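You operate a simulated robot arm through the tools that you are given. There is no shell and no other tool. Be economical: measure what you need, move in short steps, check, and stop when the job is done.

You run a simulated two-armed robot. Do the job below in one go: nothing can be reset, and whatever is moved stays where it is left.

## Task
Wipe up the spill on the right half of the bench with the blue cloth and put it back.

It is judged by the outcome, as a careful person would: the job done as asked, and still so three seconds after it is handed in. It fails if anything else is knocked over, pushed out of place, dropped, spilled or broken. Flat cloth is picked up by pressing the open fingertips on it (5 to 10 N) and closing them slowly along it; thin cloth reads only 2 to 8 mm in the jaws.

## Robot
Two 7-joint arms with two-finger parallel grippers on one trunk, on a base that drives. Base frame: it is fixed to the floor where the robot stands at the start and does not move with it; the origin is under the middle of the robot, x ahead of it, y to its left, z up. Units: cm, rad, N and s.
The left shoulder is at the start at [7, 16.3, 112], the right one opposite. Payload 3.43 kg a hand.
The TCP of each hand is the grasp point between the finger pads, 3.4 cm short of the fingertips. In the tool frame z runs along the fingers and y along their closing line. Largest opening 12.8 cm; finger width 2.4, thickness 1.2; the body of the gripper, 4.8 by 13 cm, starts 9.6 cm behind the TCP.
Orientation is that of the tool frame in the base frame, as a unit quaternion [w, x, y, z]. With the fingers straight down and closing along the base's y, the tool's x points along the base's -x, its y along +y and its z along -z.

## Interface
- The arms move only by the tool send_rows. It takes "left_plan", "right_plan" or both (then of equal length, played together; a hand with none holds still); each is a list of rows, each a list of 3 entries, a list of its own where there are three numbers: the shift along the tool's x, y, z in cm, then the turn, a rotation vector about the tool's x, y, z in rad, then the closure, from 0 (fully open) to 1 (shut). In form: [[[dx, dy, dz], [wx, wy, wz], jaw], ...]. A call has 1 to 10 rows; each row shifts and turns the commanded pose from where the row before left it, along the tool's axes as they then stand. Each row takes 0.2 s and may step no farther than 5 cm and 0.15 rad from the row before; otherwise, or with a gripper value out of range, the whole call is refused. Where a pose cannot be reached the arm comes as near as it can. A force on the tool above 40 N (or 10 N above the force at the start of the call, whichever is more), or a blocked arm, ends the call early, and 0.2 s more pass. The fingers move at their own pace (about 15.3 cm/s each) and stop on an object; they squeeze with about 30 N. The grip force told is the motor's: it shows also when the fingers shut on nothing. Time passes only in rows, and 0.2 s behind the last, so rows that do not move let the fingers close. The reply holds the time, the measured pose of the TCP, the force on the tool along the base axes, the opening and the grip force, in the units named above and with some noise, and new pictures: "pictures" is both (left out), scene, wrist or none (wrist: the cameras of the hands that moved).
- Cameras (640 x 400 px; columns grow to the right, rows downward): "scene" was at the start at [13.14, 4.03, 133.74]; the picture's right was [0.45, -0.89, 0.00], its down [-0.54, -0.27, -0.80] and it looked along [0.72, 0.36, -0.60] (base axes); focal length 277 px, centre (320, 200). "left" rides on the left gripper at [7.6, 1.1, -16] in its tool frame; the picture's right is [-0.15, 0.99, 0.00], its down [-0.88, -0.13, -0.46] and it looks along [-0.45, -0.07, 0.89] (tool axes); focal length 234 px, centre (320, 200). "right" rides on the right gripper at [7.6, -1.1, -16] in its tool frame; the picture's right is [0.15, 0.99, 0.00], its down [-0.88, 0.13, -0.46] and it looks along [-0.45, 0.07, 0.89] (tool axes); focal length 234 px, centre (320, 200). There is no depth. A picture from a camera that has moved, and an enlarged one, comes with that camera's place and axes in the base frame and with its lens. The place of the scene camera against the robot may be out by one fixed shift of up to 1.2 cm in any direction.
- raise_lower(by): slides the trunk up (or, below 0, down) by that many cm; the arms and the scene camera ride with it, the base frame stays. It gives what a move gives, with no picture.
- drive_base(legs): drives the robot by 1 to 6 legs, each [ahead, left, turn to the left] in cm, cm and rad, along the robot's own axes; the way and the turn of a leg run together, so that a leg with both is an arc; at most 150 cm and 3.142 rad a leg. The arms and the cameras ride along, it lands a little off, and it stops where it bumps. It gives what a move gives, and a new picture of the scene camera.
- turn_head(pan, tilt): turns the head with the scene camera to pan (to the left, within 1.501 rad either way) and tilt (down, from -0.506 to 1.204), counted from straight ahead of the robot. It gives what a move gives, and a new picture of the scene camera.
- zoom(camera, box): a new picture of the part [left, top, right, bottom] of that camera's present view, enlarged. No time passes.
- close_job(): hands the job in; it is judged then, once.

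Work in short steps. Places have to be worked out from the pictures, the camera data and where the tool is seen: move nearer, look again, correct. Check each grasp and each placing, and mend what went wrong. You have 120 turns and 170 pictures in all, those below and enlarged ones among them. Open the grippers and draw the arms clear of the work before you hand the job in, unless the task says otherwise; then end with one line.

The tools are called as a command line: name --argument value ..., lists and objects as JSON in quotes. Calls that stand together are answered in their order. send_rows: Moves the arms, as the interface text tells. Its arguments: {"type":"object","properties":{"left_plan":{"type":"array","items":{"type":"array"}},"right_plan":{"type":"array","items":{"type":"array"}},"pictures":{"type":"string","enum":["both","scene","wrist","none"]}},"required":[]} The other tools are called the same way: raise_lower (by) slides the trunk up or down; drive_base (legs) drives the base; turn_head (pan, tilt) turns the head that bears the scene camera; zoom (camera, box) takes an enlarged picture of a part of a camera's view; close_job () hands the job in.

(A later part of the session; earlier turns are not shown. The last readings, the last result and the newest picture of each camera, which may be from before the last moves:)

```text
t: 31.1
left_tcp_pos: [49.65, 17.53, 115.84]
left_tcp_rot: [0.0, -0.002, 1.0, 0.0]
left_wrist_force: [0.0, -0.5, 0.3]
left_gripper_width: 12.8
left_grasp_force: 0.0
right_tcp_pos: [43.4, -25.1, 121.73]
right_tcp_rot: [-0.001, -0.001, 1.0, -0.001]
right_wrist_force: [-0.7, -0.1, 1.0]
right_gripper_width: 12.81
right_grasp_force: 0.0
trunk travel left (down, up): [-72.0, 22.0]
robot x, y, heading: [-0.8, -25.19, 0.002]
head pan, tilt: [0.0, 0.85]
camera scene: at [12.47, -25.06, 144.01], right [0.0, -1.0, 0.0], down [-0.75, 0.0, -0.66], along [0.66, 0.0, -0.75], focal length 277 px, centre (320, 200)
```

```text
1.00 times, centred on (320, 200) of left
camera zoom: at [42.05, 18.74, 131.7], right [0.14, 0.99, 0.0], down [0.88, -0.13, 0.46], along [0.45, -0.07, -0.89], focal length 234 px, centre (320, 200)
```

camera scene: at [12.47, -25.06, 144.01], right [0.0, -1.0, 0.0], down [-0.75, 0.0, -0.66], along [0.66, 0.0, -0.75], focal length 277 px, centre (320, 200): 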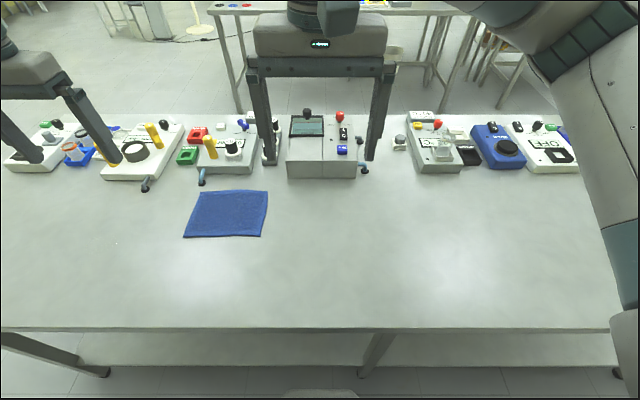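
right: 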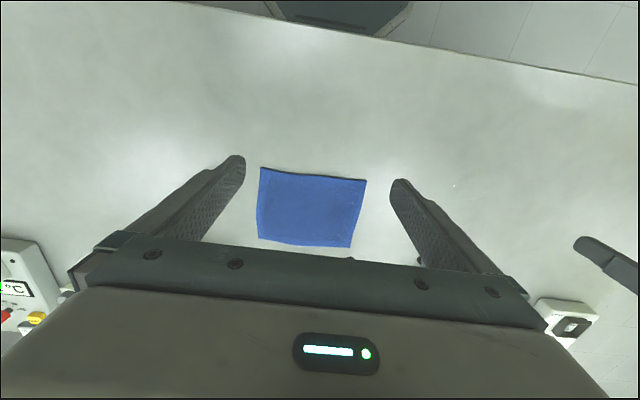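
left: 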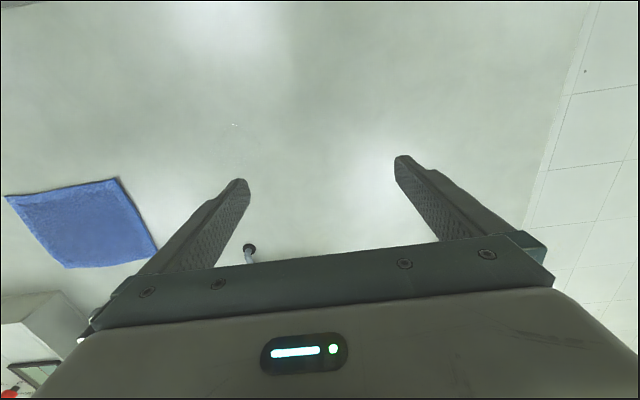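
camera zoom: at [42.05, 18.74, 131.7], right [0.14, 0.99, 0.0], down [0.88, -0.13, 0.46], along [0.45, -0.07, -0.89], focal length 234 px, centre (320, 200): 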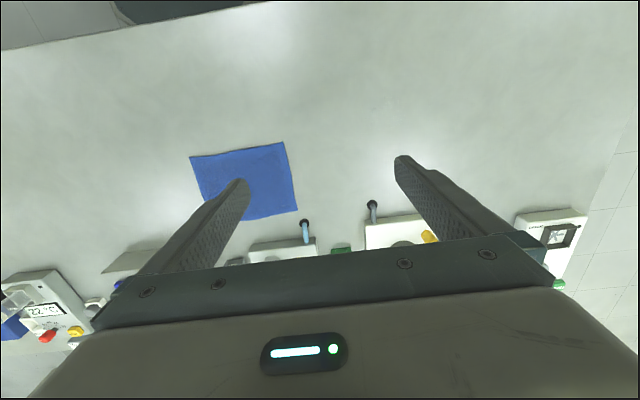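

The known puddle is almost invisible from this height and angle (only one glint), while it showed well from the original lower height. So I lower back and survey the right half again at that height with enlarged oblique views.

raise_lower --by -12

turn_head --pan -0.4 --tilt 0.64

zoom --camera "scene" --box '[80, 180, 400, 380]'

zoom --camera "right" --box '[60, 20, 380, 220]'

drive_base --legs '[[0, -45, 0]]'

zoom --camera "scene" --box '[80, 180, 400, 380]'

zoom --camera "right" --box '[60, 20, 380, 220]'

drive_base --legs '[[0, -40, 0]]'

zoom --camera "scene" --box '[80, 180, 400, 380]'

zoom --camera "right" --box '[60, 20, 380, 220]'

```text
t: 32.6
left_tcp_pos: [49.65, 17.54, 103.78]
left_tcp_rot: [0.0, -0.002, 1.0, 0.0]
left_wrist_force: [0.6, 0.7, 0.7]
left_gripper_width: 12.79
left_grasp_force: 0.0
right_tcp_pos: [43.41, -25.16, 109.66]
right_tcp_rot: [0.0, -0.001, 1.0, 0.0]
right_wrist_force: [0.8, 0.1, -0.2]
right_gripper_width: 12.79
right_grasp_force: 0.0
trunk travel left (down, up): [-60.0, 34.0]
robot x, y, heading: [-0.84, -25.22, 0.004]
head pan, tilt: [0.0, 0.85]
```

```text
t: 33.5
left_tcp_pos: [49.56, 17.68, 103.69]
left_tcp_rot: [0.0, -0.002, 1.0, 0.0]
left_wrist_force: [-0.8, 0.5, 0.3]
left_gripper_width: 12.8
left_grasp_force: 0.1
right_tcp_pos: [43.33, -25.1, 109.75]
right_tcp_rot: [-0.001, -0.001, 1.0, 0.0]
right_wrist_force: [0.7, -0.8, -0.1]
right_gripper_width: 12.81
right_grasp_force: 0.1
trunk travel left (down, up): [-60.0, 34.0]
robot x, y, heading: [-1.0, -25.54, -0.0]
head pan, tilt: [-0.4, 0.641]
camera scene: at [12.69, -28.41, 133.75], right [-0.39, -0.92, 0.0], down [-0.55, 0.23, -0.8], along [0.74, -0.31, -0.6], focal length 277 px, centre (320, 200)
```

scene: 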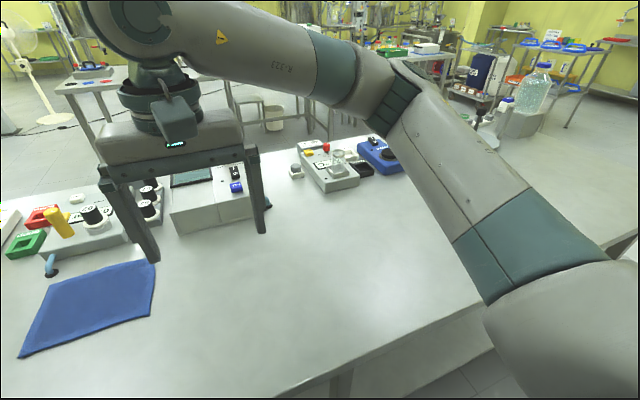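

```text
2.00 times, centred on (240, 280) of scene
camera zoom: at [12.69, -28.41, 133.75], right [-0.39, -0.92, 0.0], down [-0.55, 0.23, -0.8], along [0.74, -0.31, -0.6], focal length 554 px, centre (480, 40)
```

zoom: 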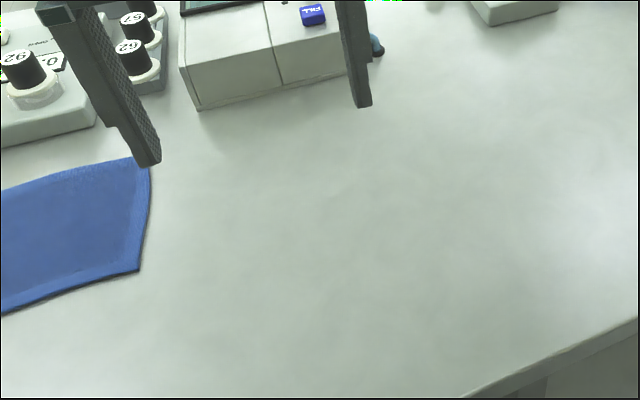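

```text
2.00 times, centred on (220, 120) of right
camera zoom: at [35.9, -26.18, 125.69], right [-0.15, 0.99, 0.0], down [0.88, 0.13, 0.45], along [0.45, 0.07, -0.89], focal length 468 px, centre (520, 360)
```

zoom: 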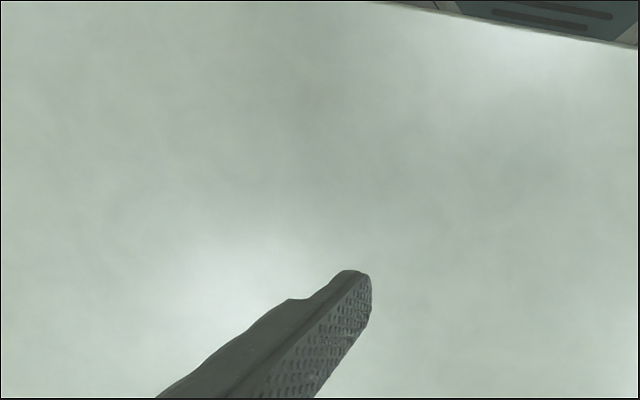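

```text
t: 36.2
left_tcp_pos: [49.68, -27.51, 103.8]
left_tcp_rot: [0.0, 0.0, 1.0, 0.0]
left_wrist_force: [-0.3, 0.5, -0.5]
left_gripper_width: 12.8
left_grasp_force: 0.0
right_tcp_pos: [43.32, -70.31, 109.72]
right_tcp_rot: [-0.001, 0.001, 1.0, 0.0]
right_wrist_force: [0.6, -0.1, 0.6]
right_gripper_width: 12.83
right_grasp_force: 0.0
trunk travel left (down, up): [-60.0, 34.0]
robot x, y, heading: [-0.7, -70.23, -0.003]
head pan, tilt: [-0.4, 0.641]
camera scene: at [12.67, -73.48, 133.75], right [-0.39, -0.92, 0.0], down [-0.55, 0.23, -0.8], along [0.74, -0.31, -0.6], focal length 277 px, centre (320, 200)
```

scene: 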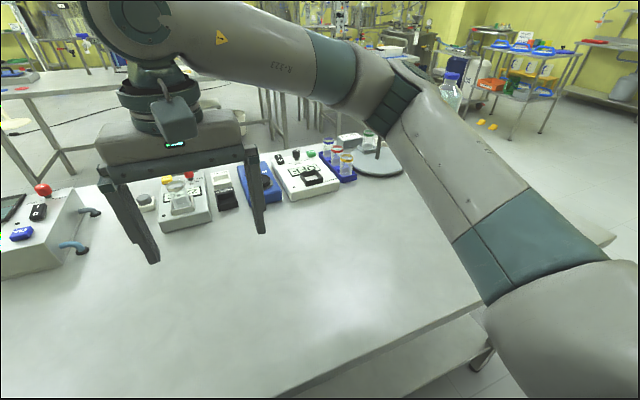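

```text
2.00 times, centred on (240, 280) of scene
camera zoom: at [12.67, -73.48, 133.75], right [-0.39, -0.92, 0.0], down [-0.55, 0.23, -0.8], along [0.74, -0.31, -0.6], focal length 554 px, centre (480, 40)
```

zoom: 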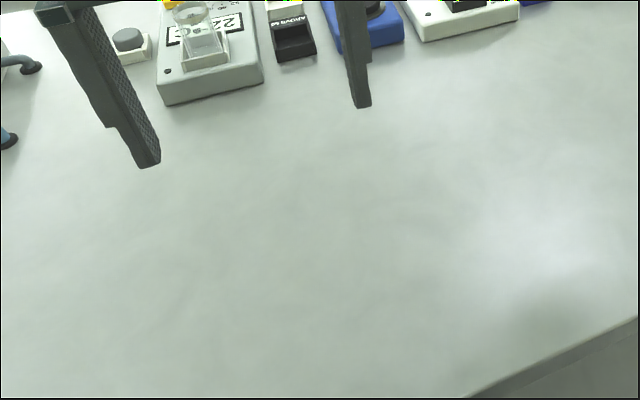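

```text
2.00 times, centred on (220, 120) of right
camera zoom: at [35.89, -71.31, 125.69], right [-0.15, 0.99, 0.0], down [0.88, 0.13, 0.45], along [0.45, 0.07, -0.89], focal length 468 px, centre (520, 360)
```

zoom: 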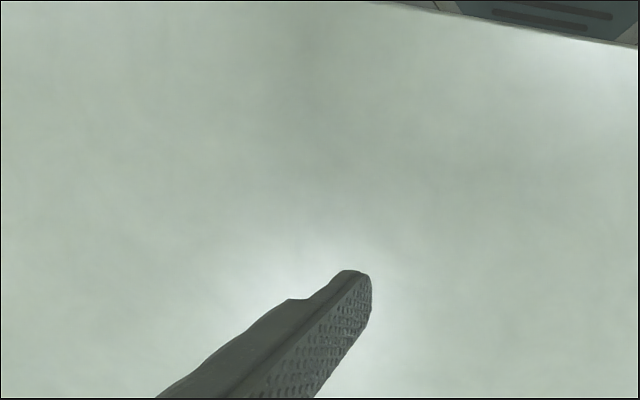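

```text
t: 38.7
left_tcp_pos: [49.73, -67.87, 103.74]
left_tcp_rot: [0.0, 0.0, 1.0, 0.0]
left_wrist_force: [0.4, -0.1, -0.1]
left_gripper_width: 12.78
left_grasp_force: 0.1
right_tcp_pos: [43.25, -110.5, 109.81]
right_tcp_rot: [-0.001, 0.001, 1.0, 0.0]
right_wrist_force: [0.9, -0.5, 0.1]
right_gripper_width: 12.79
right_grasp_force: 0.0
trunk travel left (down, up): [-60.0, 34.0]
robot x, y, heading: [-0.79, -110.2, -0.004]
head pan, tilt: [-0.4, 0.641]
camera scene: at [12.57, -113.73, 133.75], right [-0.39, -0.92, 0.0], down [-0.55, 0.23, -0.8], along [0.74, -0.31, -0.6], focal length 277 px, centre (320, 200)
```

scene: 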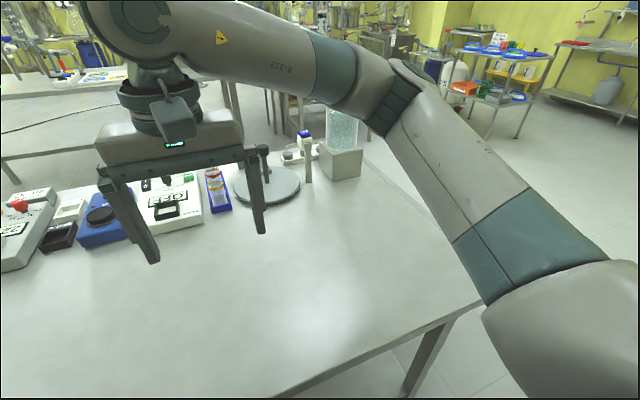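

```text
2.00 times, centred on (240, 280) of scene
camera zoom: at [12.57, -113.73, 133.75], right [-0.39, -0.92, 0.0], down [-0.55, 0.23, -0.8], along [0.74, -0.31, -0.6], focal length 554 px, centre (480, 40)
```

zoom: 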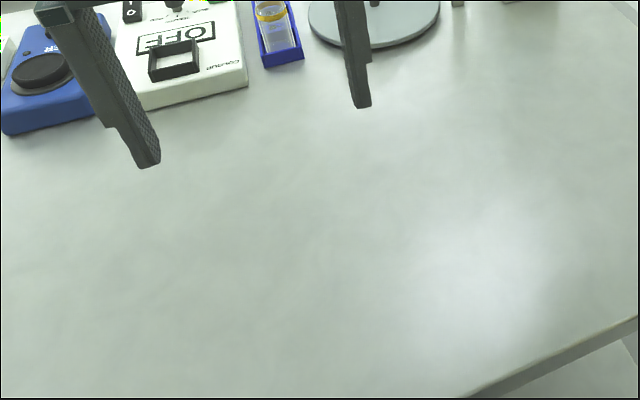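

```text
2.00 times, centred on (220, 120) of right
camera zoom: at [35.78, -111.59, 125.69], right [-0.14, 0.99, 0.0], down [0.88, 0.13, 0.45], along [0.45, 0.07, -0.89], focal length 468 px, centre (520, 360)
```

zoom: 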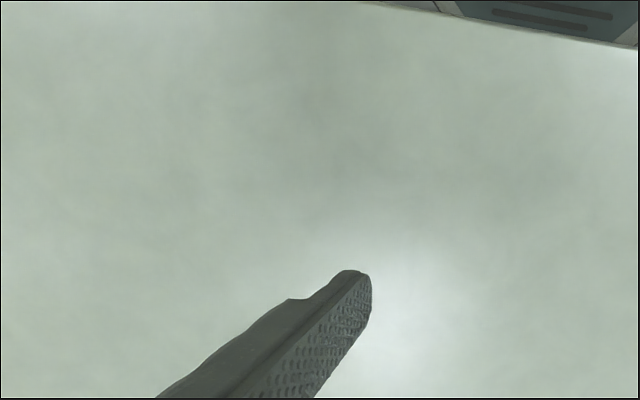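

Still nothing. The known puddle showed well when looking to the left, so I go to the far end and survey looking left on the way back.

turn_head --pan 0.464 --tilt 0.642

zoom --camera "scene" --box '[120, 180, 440, 380]'

drive_base --legs '[[0, -55, 0]]'

zoom --camera "scene" --box '[120, 180, 440, 380]'

zoom --camera "left" --box '[0, 0, 640, 400]'

zoom --camera "right" --box '[320, 0, 640, 200]'

```text
t: 39.9
left_tcp_pos: [49.74, -67.89, 103.89]
left_tcp_rot: [0.0, 0.001, 1.0, -0.001]
left_wrist_force: [0.5, 0.3, 0.4]
left_gripper_width: 12.81
left_grasp_force: 0.0
right_tcp_pos: [43.28, -110.53, 109.74]
right_tcp_rot: [0.0, 0.001, 1.0, 0.0]
right_wrist_force: [-0.3, -0.7, 0.2]
right_gripper_width: 12.82
right_grasp_force: 0.0
trunk travel left (down, up): [-60.0, 34.0]
robot x, y, heading: [-0.26, -110.32, -0.002]
head pan, tilt: [0.464, 0.642]
camera scene: at [12.35, -106.45, 133.73], right [0.44, -0.9, 0.0], down [-0.54, -0.27, -0.8], along [0.72, 0.36, -0.6], focal length 277 px, centre (320, 200)
```

scene: 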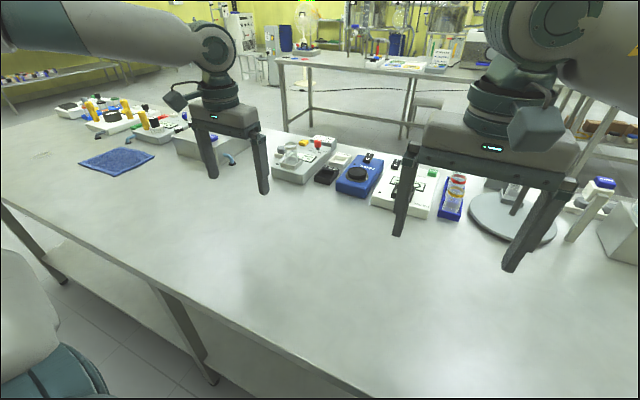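

```text
2.00 times, centred on (280, 280) of scene
camera zoom: at [12.35, -106.45, 133.73], right [0.44, -0.9, 0.0], down [-0.54, -0.27, -0.8], along [0.72, 0.36, -0.6], focal length 554 px, centre (400, 40)
```

zoom: 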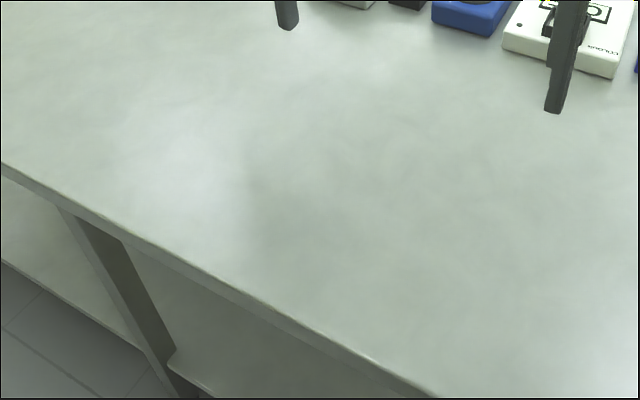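

```text
t: 43.1
left_tcp_pos: [49.53, -123.28, 103.76]
left_tcp_rot: [0.0, 0.002, 1.0, 0.0]
left_wrist_force: [0.7, -1.1, 0.0]
left_gripper_width: 12.78
left_grasp_force: 0.1
right_tcp_pos: [43.0, -165.84, 109.66]
right_tcp_rot: [0.0, 0.003, 1.0, -0.001]
right_wrist_force: [-0.3, -0.2, 0.1]
right_gripper_width: 12.79
right_grasp_force: 0.2
trunk travel left (down, up): [-60.0, 34.0]
robot x, y, heading: [-1.07, -166.17, -0.006]
head pan, tilt: [0.464, 0.642]
camera scene: at [12.12, -161.71, 133.73], right [0.44, -0.9, 0.0], down [-0.54, -0.27, -0.8], along [0.72, 0.35, -0.6], focal length 277 px, centre (320, 200)
```

scene: 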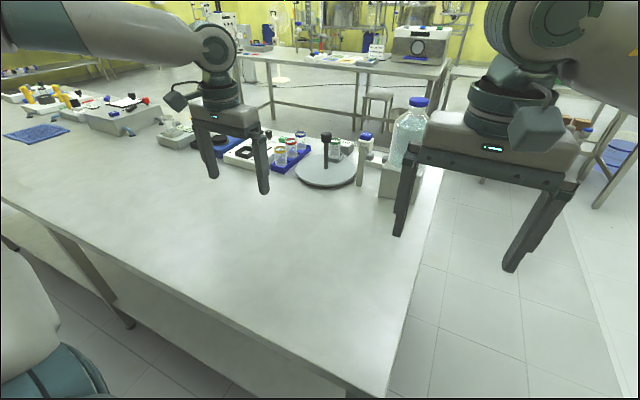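

```text
2.00 times, centred on (280, 280) of scene
camera zoom: at [12.12, -161.71, 133.73], right [0.44, -0.9, 0.0], down [-0.54, -0.27, -0.8], along [0.72, 0.35, -0.6], focal length 554 px, centre (400, 40)
```

zoom: 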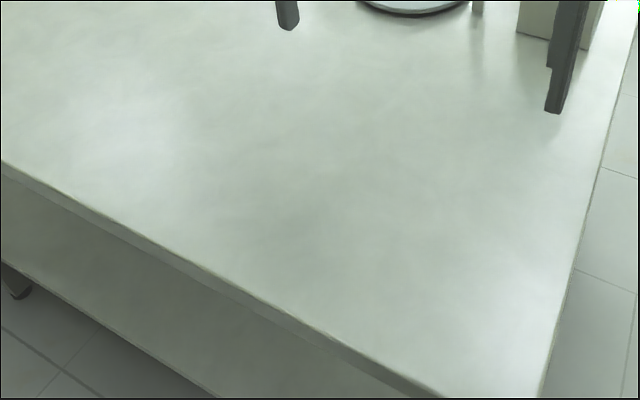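

```text
1.00 times, centred on (320, 200) of left
camera zoom: at [42.01, -121.99, 119.67], right [0.15, 0.99, 0.0], down [0.88, -0.13, 0.46], along [0.45, -0.07, -0.89], focal length 234 px, centre (320, 200)
```

zoom: 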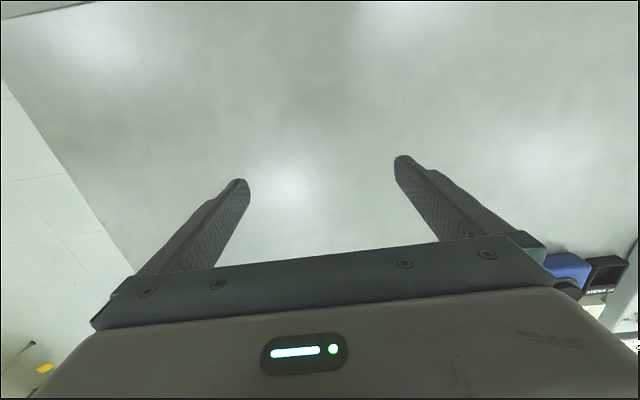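

```text
2.00 times, centred on (480, 100) of right
camera zoom: at [35.53, -166.89, 125.69], right [-0.14, 0.99, 0.0], down [0.88, 0.13, 0.45], along [0.45, 0.06, -0.89], focal length 468 px, centre (0, 400)
```

zoom: 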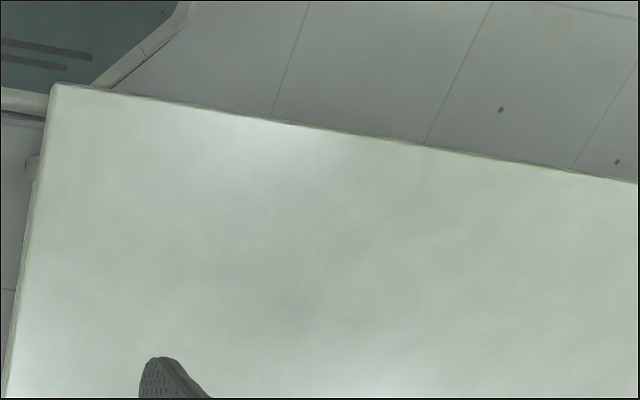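

Grazing views from both stops show the right half (seen by the robot) clean, and the only puddle on the whole top visible from afar is the one near (54,34). The device labels face the far side, so "right" may be meant from there; I go back and check the left end for any second spill.

zoom --camera "scene" --box '[0, 80, 240, 230]'

drive_base --legs '[[0, 80, 0], [0.9, 86, 0.006]]'

zoom --camera "scene" --box '[120, 180, 440, 380]'

turn_head --pan 0.85 --tilt 0.6

zoom --camera "scene" --box '[220, 130, 540, 330]'

```text
2.67 times, centred on (120, 155) of scene
camera zoom: at [12.12, -161.71, 133.73], right [0.44, -0.9, 0.0], down [-0.54, -0.27, -0.8], along [0.72, 0.35, -0.6], focal length 738 px, centre (853, 320)
```

zoom: 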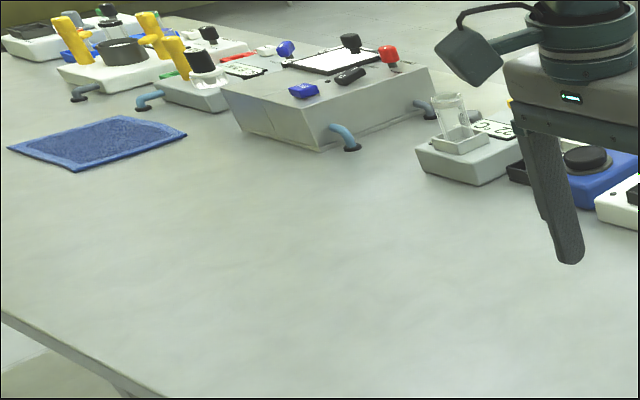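

```text
t: 51.5
left_tcp_pos: [52.64, 42.02, 103.74]
left_tcp_rot: [0.0, 0.005, 1.0, 0.0]
left_wrist_force: [-0.1, 1.1, -0.6]
left_gripper_width: 12.82
left_grasp_force: 0.0
right_tcp_pos: [45.76, -0.63, 109.75]
right_tcp_rot: [-0.001, 0.006, 1.0, 0.0]
right_wrist_force: [0.8, -0.6, -0.3]
right_gripper_width: 12.79
right_grasp_force: 0.1
trunk travel left (down, up): [-60.0, 34.0]
robot x, y, heading: [1.48, 0.2, -0.014]
head pan, tilt: [0.464, 0.642]
camera scene: at [14.88, 3.87, 133.73], right [0.44, -0.9, 0.0], down [-0.54, -0.26, -0.8], along [0.72, 0.35, -0.6], focal length 277 px, centre (320, 200)
```

scene: 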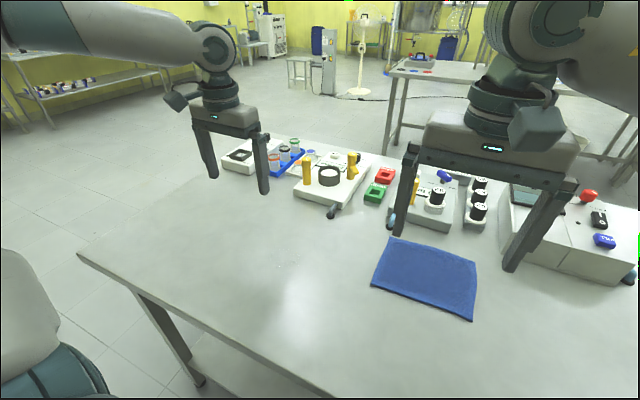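

```text
2.00 times, centred on (280, 280) of scene
camera zoom: at [14.88, 3.87, 133.73], right [0.44, -0.9, 0.0], down [-0.54, -0.26, -0.8], along [0.72, 0.35, -0.6], focal length 554 px, centre (400, 40)
```

zoom: 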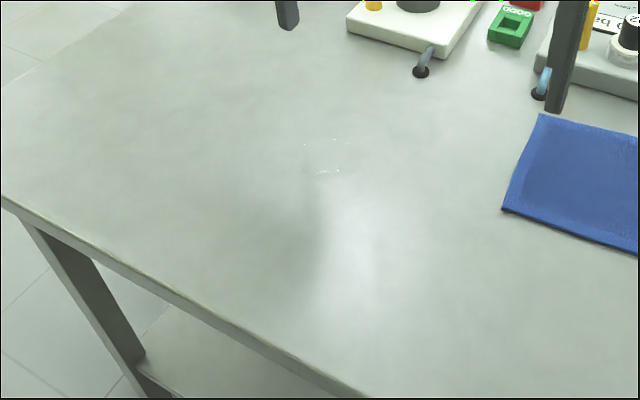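

```text
t: 52.4
left_tcp_pos: [52.6, 41.94, 103.89]
left_tcp_rot: [-0.001, 0.005, 1.0, 0.001]
left_wrist_force: [0.9, 0.5, 0.3]
left_gripper_width: 12.77
left_grasp_force: 0.0
right_tcp_pos: [45.77, -0.58, 109.84]
right_tcp_rot: [-0.001, 0.006, 1.0, 0.0]
right_wrist_force: [-0.2, -0.6, 0.0]
right_gripper_width: 12.78
right_grasp_force: 0.1
trunk travel left (down, up): [-60.0, 34.0]
robot x, y, heading: [1.55, -0.18, -0.007]
head pan, tilt: [0.85, 0.6]
camera scene: at [12.97, 6.6, 134.1], right [0.74, -0.67, 0.0], down [-0.38, -0.42, -0.82], along [0.55, 0.61, -0.57], focal length 277 px, centre (320, 200)
```

scene: 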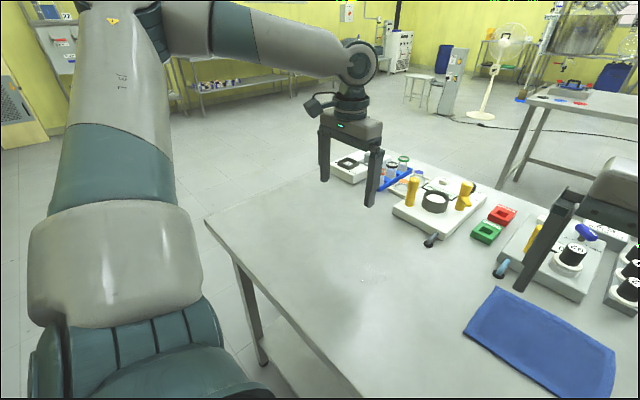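

```text
2.00 times, centred on (380, 230) of scene
camera zoom: at [12.97, 6.6, 134.1], right [0.74, -0.67, 0.0], down [-0.38, -0.42, -0.82], along [0.55, 0.61, -0.57], focal length 554 px, centre (200, 140)
```

zoom: 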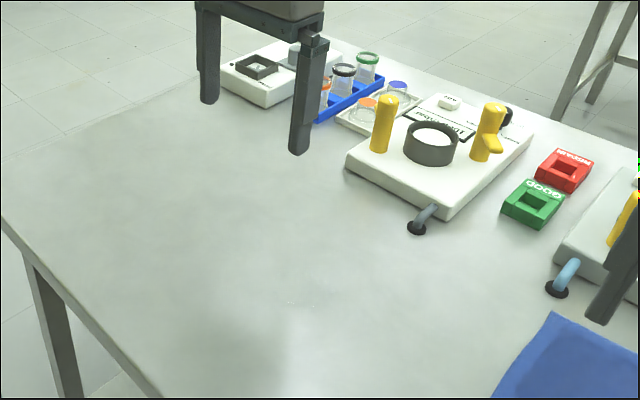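

Only one puddle exists, about 8 cm across near (53,33). Labels on the devices read from the far side, where this end is the right half, so this is the spill meant. I clear the right hand to the right and bring the left hand above the cloth's left part.

send_rows --left_plan '[[[-0.54, -3.7, -0.3], [0, 0, 0], 0], [[-0.54, -3.7, -0.3], [0, 0, 0], 0], [[-0.54, -3.7, -0.3], [0, 0, 0], 0], [[-0.54, -3.7, -0.3], [0, 0, 0], 0], [[-0.54, -3.7, -0.3], [0, 0, 0], 0], [[-0.54, -3.7, -0.3], [0, 0, 0], 0], [[-0.54, -3.7, -0.3], [0, 0, 0], 0], [[-0.54, -3.7, -0.3], [0, 0, 0], 0], [[-0.54, -3.7, -0.3], [0, 0, 0], 0], [[-0.54, -3.7, -0.3], [0, 0, 0], 0]]' --right_plan '[[[0, -3.2, 0], [0, 0, 0], 0], [[0, -3.2, 0], [0, 0, 0], 0], [[0, -3.2, 0], [0, 0, 0], 0], [[0, -3.2, 0], [0, 0, 0], 0], [[0, -3.2, 0], [0, 0, 0], 0], [[0, -3.2, 0], [0, 0, 0], 0], [[0, -3.2, 0], [0, 0, 0], 0], [[0, -3.2, 0], [0, 0, 0], 0], [[0, -3.2, 0], [0, 0, 0], 0], [[0, -3.2, 0], [0, 0, 0], 0]]' --pictures "none"

turn_head --pan 0.25 --tilt 0.75

zoom --camera "left" --box '[0, 0, 640, 400]'

```text
t: 54.5
left_tcp_pos: [56.22, 12.81, 106.37]
left_tcp_rot: [0.001, 0.006, 1.0, 0.0]
left_wrist_force: [-0.1, -0.7, 0.7]
left_gripper_width: 12.8
left_grasp_force: 0.0
left hand out of reach, approached as far as the arm can: row 8, 9, 10
right_tcp_pos: [45.3, -32.71, 109.72]
right_tcp_rot: [0.0, 0.005, 1.0, 0.0]
right_wrist_force: [1.0, -0.2, 0.2]
right_gripper_width: 12.79
right_grasp_force: 0.1
trunk travel left (down, up): [-60.0, 34.0]
robot x, y, heading: [1.78, 0.02, -0.011]
head pan, tilt: [0.85, 0.6]
```

```text
t: 55.5
left_tcp_pos: [56.38, 12.85, 106.22]
left_tcp_rot: [0.0, 0.005, 1.0, 0.0]
left_wrist_force: [-0.3, -0.6, -0.7]
left_gripper_width: 12.8
left_grasp_force: 0.1
right_tcp_pos: [45.42, -32.44, 109.76]
right_tcp_rot: [-0.001, 0.006, 1.0, -0.001]
right_wrist_force: [-0.3, -0.5, -0.7]
right_gripper_width: 12.79
right_grasp_force: 0.1
trunk travel left (down, up): [-60.0, 34.0]
robot x, y, heading: [1.9, -0.16, -0.01]
head pan, tilt: [0.25, 0.75]
camera scene: at [15.1, 1.97, 132.82], right [0.24, -0.97, 0.0], down [-0.66, -0.16, -0.73], along [0.71, 0.17, -0.68], focal length 277 px, centre (320, 200)
```

scene: 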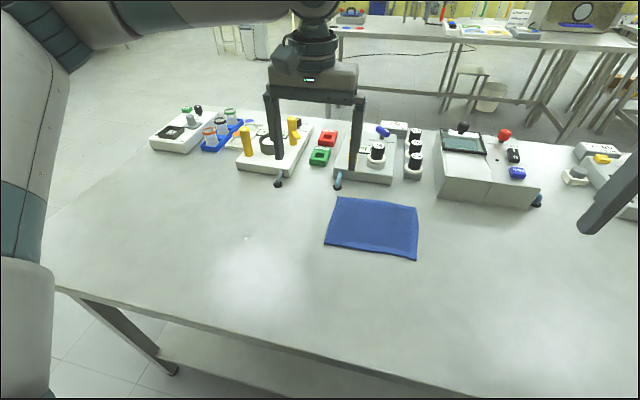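

```text
1.00 times, centred on (320, 200) of left
camera zoom: at [48.82, 14.17, 122.13], right [0.16, 0.99, 0.0], down [0.88, -0.14, 0.46], along [0.45, -0.07, -0.89], focal length 234 px, centre (320, 200)
```

zoom: 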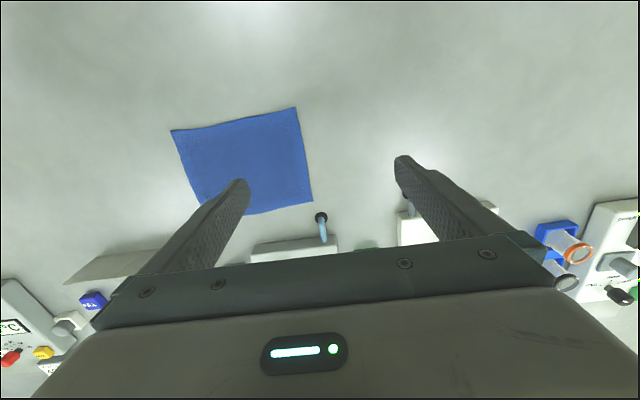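

The left hand can't cross this far from here. Cloth spans about x 52–70, y -12.7–9.4. I drive the base 20 cm right so the left arm reaches both the cloth and the puddle.

drive_base --legs '[[-1, -20, 0.01]]'

```text
t: 57.1
left_tcp_pos: [55.07, -6.46, 106.15]
left_tcp_rot: [-0.001, 0.0, 1.0, -0.001]
left_wrist_force: [0.0, -0.8, 0.3]
left_gripper_width: 12.81
left_grasp_force: 0.0
right_tcp_pos: [44.59, -51.99, 109.83]
right_tcp_rot: [0.0, 0.001, 1.0, 0.0]
right_wrist_force: [-0.5, 0.0, 0.1]
right_gripper_width: 12.83
right_grasp_force: 0.1
trunk travel left (down, up): [-60.0, 34.0]
robot x, y, heading: [0.78, -19.84, -0.001]
head pan, tilt: [0.25, 0.75]
camera scene: at [13.94, -17.79, 132.81], right [0.24, -0.97, 0.0], down [-0.66, -0.17, -0.73], along [0.71, 0.18, -0.68], focal length 277 px, centre (320, 200)
```

scene: 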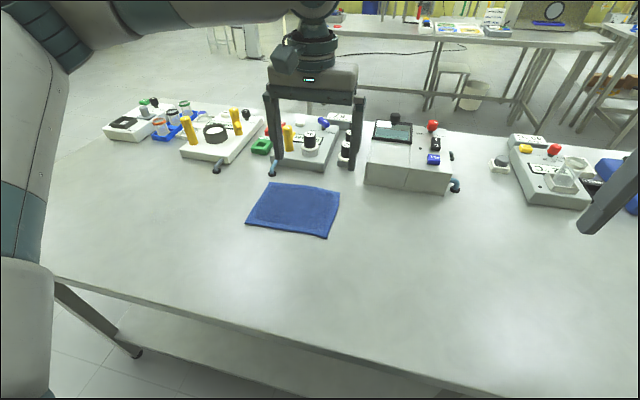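

I bring the left hand over (60.5, 5) at z 95 with jaws half open.

send_rows --left_plan '[[[-1.1, 2.3, 2.2], [0, 0, 0], 0.5], [[-1.1, 2.3, 2.2], [0, 0, 0], 0.5], [[-1.1, 2.3, 2.2], [0, 0, 0], 0.5], [[-1.1, 2.3, 2.2], [0, 0, 0], 0.5], [[-1.1, 2.3, 2.2], [0, 0, 0], 0.5]]'

```text
t: 58.4
left_tcp_pos: [60.74, 5.02, 95.22]
left_tcp_rot: [0.0, 0.0, 1.0, -0.001]
left_wrist_force: [0.4, -0.3, -0.4]
left_gripper_width: 6.42
left_grasp_force: 0.2
right_tcp_pos: [44.65, -51.99, 109.67]
right_tcp_rot: [-0.001, 0.001, 1.0, 0.0]
right_wrist_force: [0.2, -0.1, -1.0]
right_gripper_width: 12.77
right_grasp_force: 0.1
trunk travel left (down, up): [-60.0, 34.0]
robot x, y, heading: [0.46, -19.91, -0.003]
head pan, tilt: [0.25, 0.75]
camera scene: at [14.0, -17.72, 132.81], right [0.24, -0.97, 0.0], down [-0.66, -0.17, -0.73], along [0.71, 0.18, -0.68], focal length 277 px, centre (320, 200)
camera left: at [53.16, 6.27, 111.11], right [0.15, 0.99, 0.0], down [0.88, -0.13, 0.46], along [0.45, -0.07, -0.89], focal length 234 px, centre (320, 200)
```

scene: 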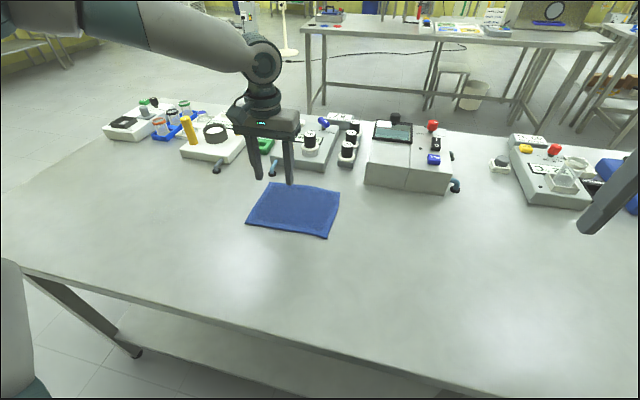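
left: 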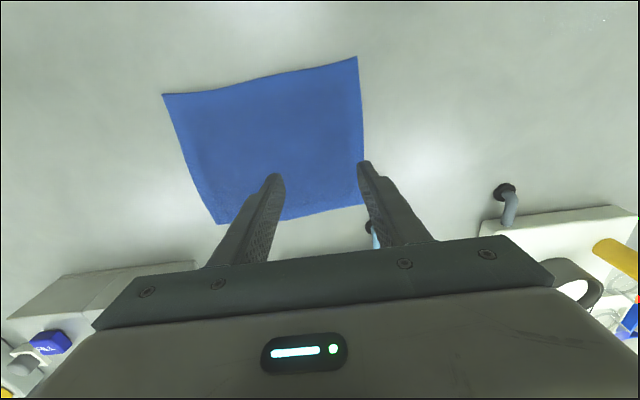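

Cloth measured: x 51.6–70.2, y -12.5–10.4, centre (60.9,-1). Fingers straddle y 1.8–8.2 on it; I go down 9.5 cm.

send_rows --left_plan '[[[0, 0, 3], [0, 0, 0], 0.5], [[0, 0, 3], [0, 0, 0], 0.5], [[0, 0, 2.5], [0, 0, 0], 0.5], [[0, 0, 1], [0, 0, 0], 0.5], [[0, 0, 0.5], [0, 0, 0], 0.5], [[0, 0, 0.0], [0, 0, 0], 0.5]]' --pictures "none"

```text
t: 59.1
left_tcp_pos: [60.89, 4.99, 88.7]
left_tcp_rot: [0.006, 0.0, 1.0, -0.001]
left_wrist_force: [-3.8, 0.2, 17.2]
left_gripper_width: 6.4
left_grasp_force: 0.1
right_tcp_pos: [44.37, -51.98, 109.71]
right_tcp_rot: [0.0, 0.0, 1.0, 0.001]
right_wrist_force: [-0.7, -0.2, -0.3]
right_gripper_width: 12.79
right_grasp_force: 0.0
trunk travel left (down, up): [-60.0, 34.0]
robot x, y, heading: [0.28, -19.81, -0.004]
head pan, tilt: [0.25, 0.75]
stopped in row 3 (left hand): the force on the tool passed its limit (the readings are from after the stop); the commanded pose is now the measured one
```

It stopped early, at tip height ~85: something was touched. I look.

zoom --camera "left" --box '[0, 0, 640, 400]'

zoom --camera "scene" --box '[200, 80, 400, 205]'

```text
1.00 times, centred on (320, 200) of left
camera zoom: at [53.06, 6.21, 104.49], right [0.15, 0.99, 0.0], down [0.87, -0.13, 0.47], along [0.46, -0.07, -0.88], focal length 234 px, centre (320, 200)
```

zoom: 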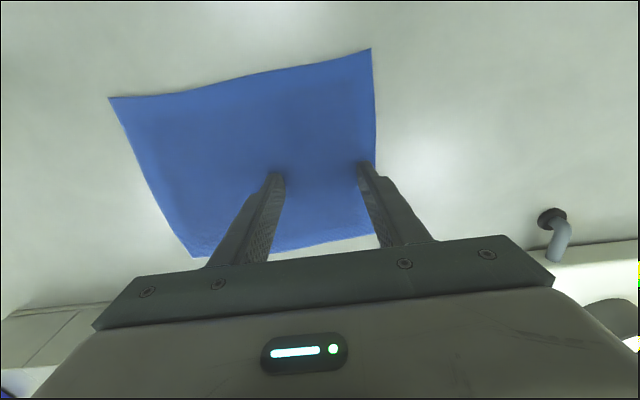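

```text
3.20 times, centred on (300, 142) of scene
camera zoom: at [13.74, -17.78, 132.85], right [0.24, -0.97, 0.0], down [-0.66, -0.17, -0.73], along [0.71, 0.18, -0.68], focal length 886 px, centre (384, 384)
```

zoom: 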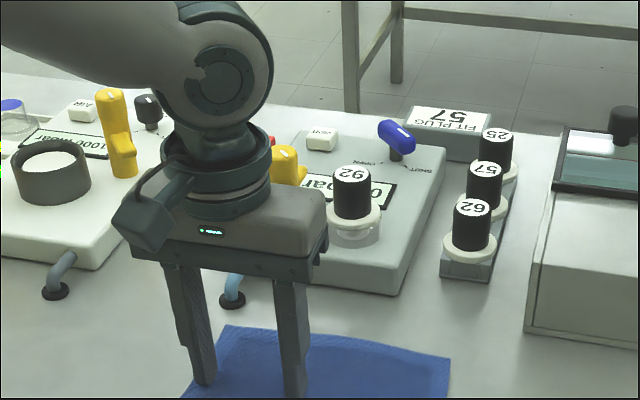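

The fingers seem just above the cloth with nothing else in contact; perhaps a transient. I continue down gently in small steps.

send_rows --left_plan '[[[0, 0, 0], [0, 0, 0], 0.5], [[0, 0, 0.4], [0, 0, 0], 0.5], [[0, 0, 0.4], [0, 0, 0], 0.5]]' --pictures "none"

```text
t: 59.8
left_tcp_pos: [61.05, 4.87, 88.64]
left_tcp_rot: [0.01, -0.001, 1.0, -0.003]
left_wrist_force: [-5.2, 0.5, 24.5]
left_gripper_width: 6.41
left_grasp_force: 0.1
right_tcp_pos: [44.52, -52.0, 109.75]
right_tcp_rot: [0.0, 0.0, 1.0, 0.0]
right_wrist_force: [0.3, -0.6, -0.2]
right_gripper_width: 12.77
right_grasp_force: 0.0
trunk travel left (down, up): [-60.0, 34.0]
robot x, y, heading: [0.59, -19.59, 0.0]
head pan, tilt: [0.25, 0.75]
stopped in row 3 (left hand): the force on the tool passed its limit (the readings are from after the stop); the commanded pose is now the measured one
```

Triangulating the cloth from three heights gives a surface at z ≈ 85.3, not 80.3, so the fingers are simply on the cloth. Corrected: cloth x 52–67.7, y -9.8–9.8 (centre 59.8, 0); puddle ≈ (50.3, 30.3). I ease off to a light press.

send_rows --left_plan '[[[0, 0, -0.1], [0, 0, 0], 0.5], [[0, 0, 0], [0, 0, 0], 0.5]]' --pictures "none"

```text
t: 60.4
left_tcp_pos: [61.01, 4.97, 88.67]
left_tcp_rot: [0.011, 0.0, 1.0, -0.001]
left_wrist_force: [1.9, 0.9, 22.8]
left_gripper_width: 6.38
left_grasp_force: 0.0
right_tcp_pos: [44.52, -51.93, 109.73]
right_tcp_rot: [0.0, 0.0, 1.0, 0.0]
right_wrist_force: [0.5, 0.4, 0.1]
right_gripper_width: 12.78
right_grasp_force: 0.1
trunk travel left (down, up): [-60.0, 34.0]
robot x, y, heading: [0.52, -19.8, -0.006]
head pan, tilt: [0.25, 0.75]
```

send_rows --left_plan '[[[0, 0, -0.25], [0, 0.02, 0], 0.5], [[0, 0, 0], [0, 0, 0], 0.5]]' --pictures "none"

```text
t: 61.0
left_tcp_pos: [61.06, 4.85, 88.65]
left_tcp_rot: [-0.001, -0.001, 1.0, -0.001]
left_wrist_force: [1.6, -2.6, 11.1]
left_gripper_width: 6.4
left_grasp_force: 0.0
right_tcp_pos: [44.61, -51.99, 109.74]
right_tcp_rot: [-0.001, 0.0, 1.0, 0.0]
right_wrist_force: [-0.3, 0.7, 0.7]
right_gripper_width: 12.82
right_grasp_force: 0.1
trunk travel left (down, up): [-60.0, 34.0]
robot x, y, heading: [0.37, -19.96, -0.001]
head pan, tilt: [0.25, 0.75]
```

The press is about 11 N; I ease slightly more and close slowly along the cloth.

send_rows --left_plan '[[[0, 0, -0.07], [0, 0, 0], 0.55], [[0, 0, 0], [0, 0, 0], 0.6], [[0, 0, 0], [0, 0, 0], 0.66], [[0, 0, 0], [0, 0, 0], 0.72], [[0, 0, 0], [0, 0, 0], 0.78], [[0, 0, 0], [0, 0, 0], 0.84], [[0, 0, 0], [0, 0, 0], 0.9], [[0, 0, 0], [0, 0, 0], 0.95], [[0, 0, 0], [0, 0, 0], 1], [[0, 0, 0], [0, 0, 0], 1]]'

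```text
t: 63.2
left_tcp_pos: [61.09, 4.88, 88.83]
left_tcp_rot: [-0.001, 0.0, 1.0, -0.001]
left_wrist_force: [0.2, -1.1, 6.4]
left_gripper_width: 0.82
left_grasp_force: 29.4
right_tcp_pos: [44.57, -51.89, 109.7]
right_tcp_rot: [-0.001, 0.0, 1.0, 0.001]
right_wrist_force: [0.5, 0.3, -0.4]
right_gripper_width: 12.82
right_grasp_force: 0.0
trunk travel left (down, up): [-60.0, 34.0]
robot x, y, heading: [0.42, -20.04, -0.004]
head pan, tilt: [0.25, 0.75]
camera scene: at [13.89, -17.79, 132.83], right [0.25, -0.97, 0.0], down [-0.66, -0.17, -0.73], along [0.71, 0.18, -0.68], focal length 277 px, centre (320, 200)
camera left: at [53.6, 6.2, 104.76], right [0.15, 0.99, 0.0], down [0.88, -0.13, 0.45], along [0.45, -0.07, -0.89], focal length 234 px, centre (320, 200)
```

scene: 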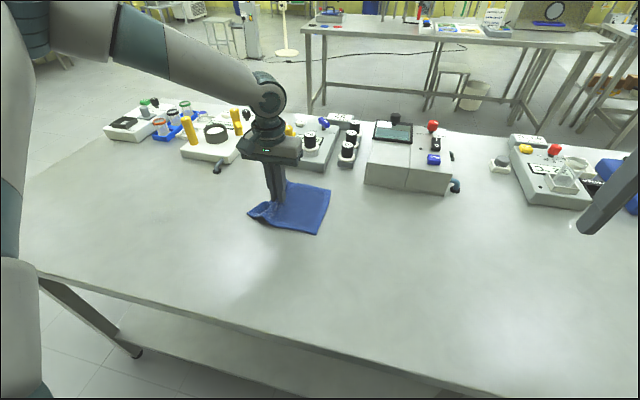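
left: 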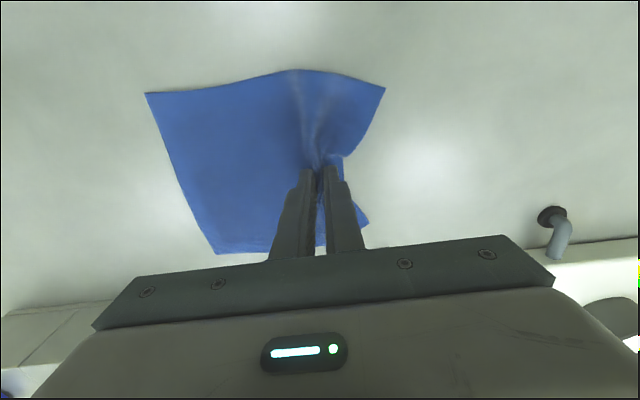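

The cloth is gripped (0.82 cm). I lift 10 cm and check.

send_rows --left_plan '[[[0, 0, -2], [0, 0, 0], 1], [[0, 0, -2], [0, 0, 0], 1], [[0, 0, -3], [0, 0, 0], 1], [[0, 0, -3], [0, 0, 0], 1]]'

```text
t: 64.2
left_tcp_pos: [61.13, 5.13, 98.96]
left_tcp_rot: [-0.002, -0.001, 1.0, -0.001]
left_wrist_force: [-0.5, 0.4, -0.3]
left_gripper_width: 0.68
left_grasp_force: 29.6
right_tcp_pos: [44.45, -51.85, 109.74]
right_tcp_rot: [-0.001, 0.0, 1.0, 0.0]
right_wrist_force: [0.0, 0.6, 0.0]
right_gripper_width: 12.82
right_grasp_force: 0.0
trunk travel left (down, up): [-60.0, 34.0]
robot x, y, heading: [0.58, -19.61, 0.004]
head pan, tilt: [0.25, 0.75]
camera scene: at [13.88, -17.77, 132.82], right [0.25, -0.97, 0.0], down [-0.66, -0.17, -0.73], along [0.71, 0.18, -0.68], focal length 277 px, centre (320, 200)
camera left: at [53.62, 6.3, 114.79], right [0.15, 0.99, 0.0], down [0.88, -0.13, 0.45], along [0.45, -0.07, -0.89], focal length 234 px, centre (320, 200)
```

scene: 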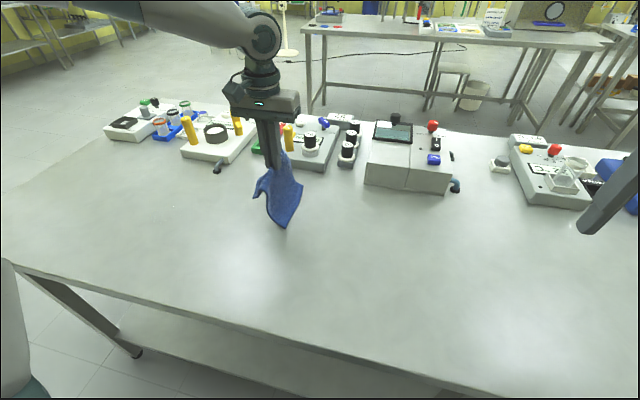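
left: 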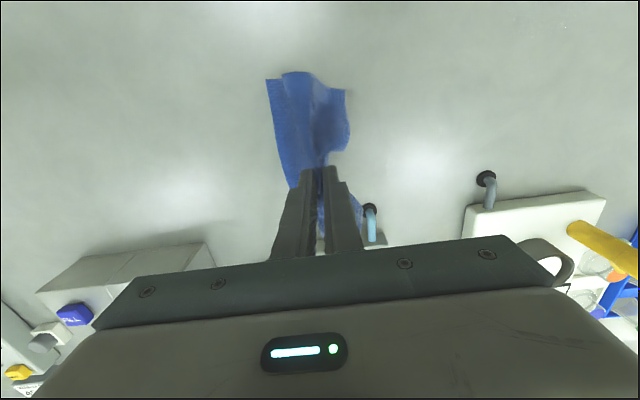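

It hangs cleanly. I carry it toward the puddle, to about (51, 22).

send_rows --left_plan '[[[2.5, 1, 0], [0, 0, 0], 1], [[2.5, 3, 0], [0, 0, 0], 1], [[2.5, 4, 0], [0, 0, 0], 1], [[2.5, 4, 0], [0, 0, 0], 1], [[0, 5, 0], [0, 0, 0], 1]]'

zoom --camera "left" --box '[240, 20, 560, 220]'

```text
t: 65.4
left_tcp_pos: [51.06, 22.19, 98.71]
left_tcp_rot: [-0.001, 0.001, 1.0, -0.002]
left_wrist_force: [0.6, 0.6, -1.0]
left_gripper_width: 0.68
left_grasp_force: 30.4
right_tcp_pos: [44.59, -51.59, 109.73]
right_tcp_rot: [-0.001, 0.0, 1.0, -0.001]
right_wrist_force: [-0.3, 0.1, 0.4]
right_gripper_width: 12.79
right_grasp_force: 0.0
trunk travel left (down, up): [-60.0, 34.0]
robot x, y, heading: [1.02, -19.65, -0.003]
head pan, tilt: [0.25, 0.75]
camera scene: at [13.97, -17.53, 132.81], right [0.25, -0.97, 0.0], down [-0.66, -0.17, -0.73], along [0.71, 0.18, -0.68], focal length 277 px, centre (320, 200)
camera left: at [43.64, 23.44, 114.61], right [0.15, 0.99, -0.01], down [0.88, -0.13, 0.45], along [0.45, -0.07, -0.89], focal length 234 px, centre (320, 200)
```

scene: 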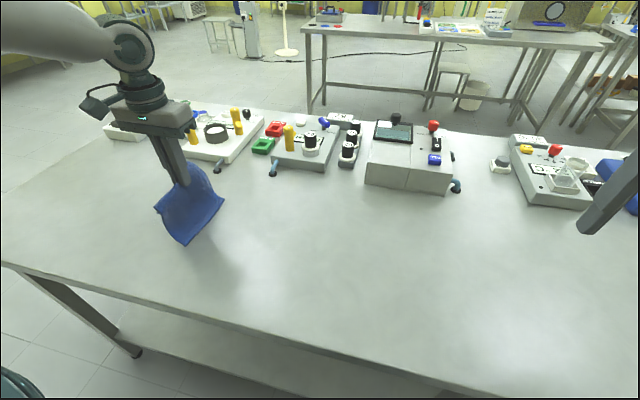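
left: 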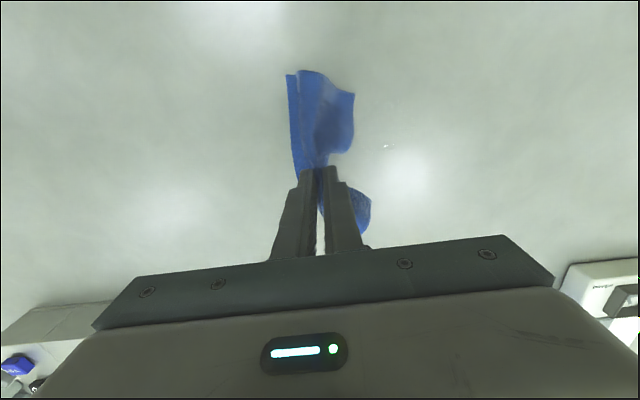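

```text
2.00 times, centred on (400, 120) of left
camera zoom: at [43.64, 23.44, 114.61], right [0.15, 0.99, -0.01], down [0.88, -0.13, 0.45], along [0.45, -0.07, -0.89], focal length 468 px, centre (160, 360)
```

zoom: 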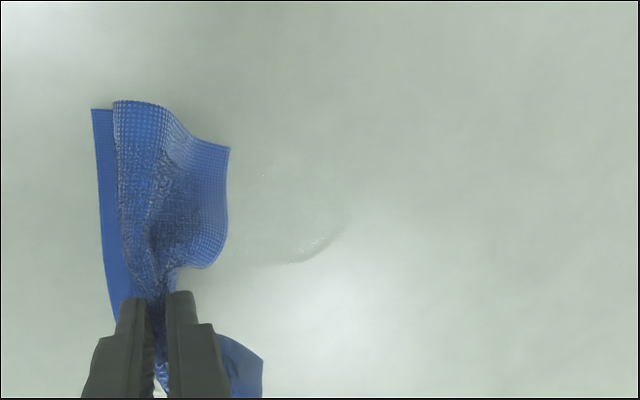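

The puddle is seen clearly at about (49.7, 30.1), radius ~4. I swing back a bit, then lower while moving forward so the cloth trails, reaching the surface just before the puddle.

send_rows --left_plan '[[[1, -3, 0], [0, 0, 0], 1], [[0, -3, 0], [0, 0, 0], 1], [[0, 2, 3], [0, 0, 0], 1], [[0, 2, 3], [0, 0, 0], 1], [[0, 2, 2.5], [0, 0, 0], 1], [[0, 1, 0.7], [0, 0, 0], 1]]'

```text
t: 66.8
left_tcp_pos: [50.03, 23.09, 89.56]
left_tcp_rot: [-0.002, 0.0, 1.0, -0.002]
left_wrist_force: [0.7, 0.4, 0.3]
left_gripper_width: 0.69
left_grasp_force: 30.0
right_tcp_pos: [44.64, -51.86, 109.66]
right_tcp_rot: [0.0, 0.001, 1.0, 0.0]
right_wrist_force: [-0.6, 0.2, 0.6]
right_gripper_width: 12.78
right_grasp_force: 0.0
trunk travel left (down, up): [-60.0, 34.0]
robot x, y, heading: [0.55, -19.91, -0.003]
head pan, tilt: [0.25, 0.75]
camera scene: at [13.94, -17.7, 132.82], right [0.25, -0.97, 0.0], down [-0.66, -0.17, -0.73], along [0.71, 0.18, -0.68], focal length 277 px, centre (320, 200)
camera left: at [42.67, 24.34, 105.52], right [0.15, 0.99, 0.0], down [0.88, -0.13, 0.45], along [0.45, -0.07, -0.89], focal length 234 px, centre (320, 200)
```

scene: 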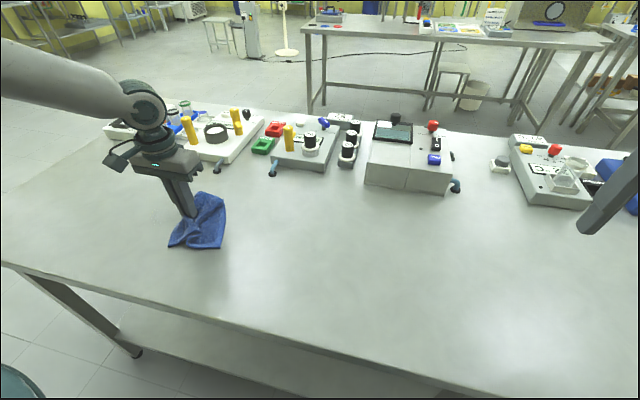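
left: 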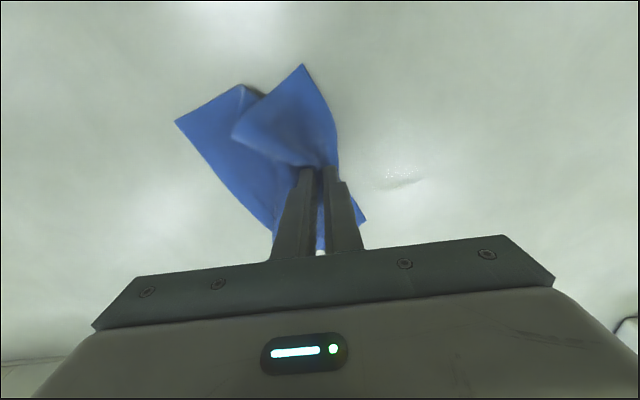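

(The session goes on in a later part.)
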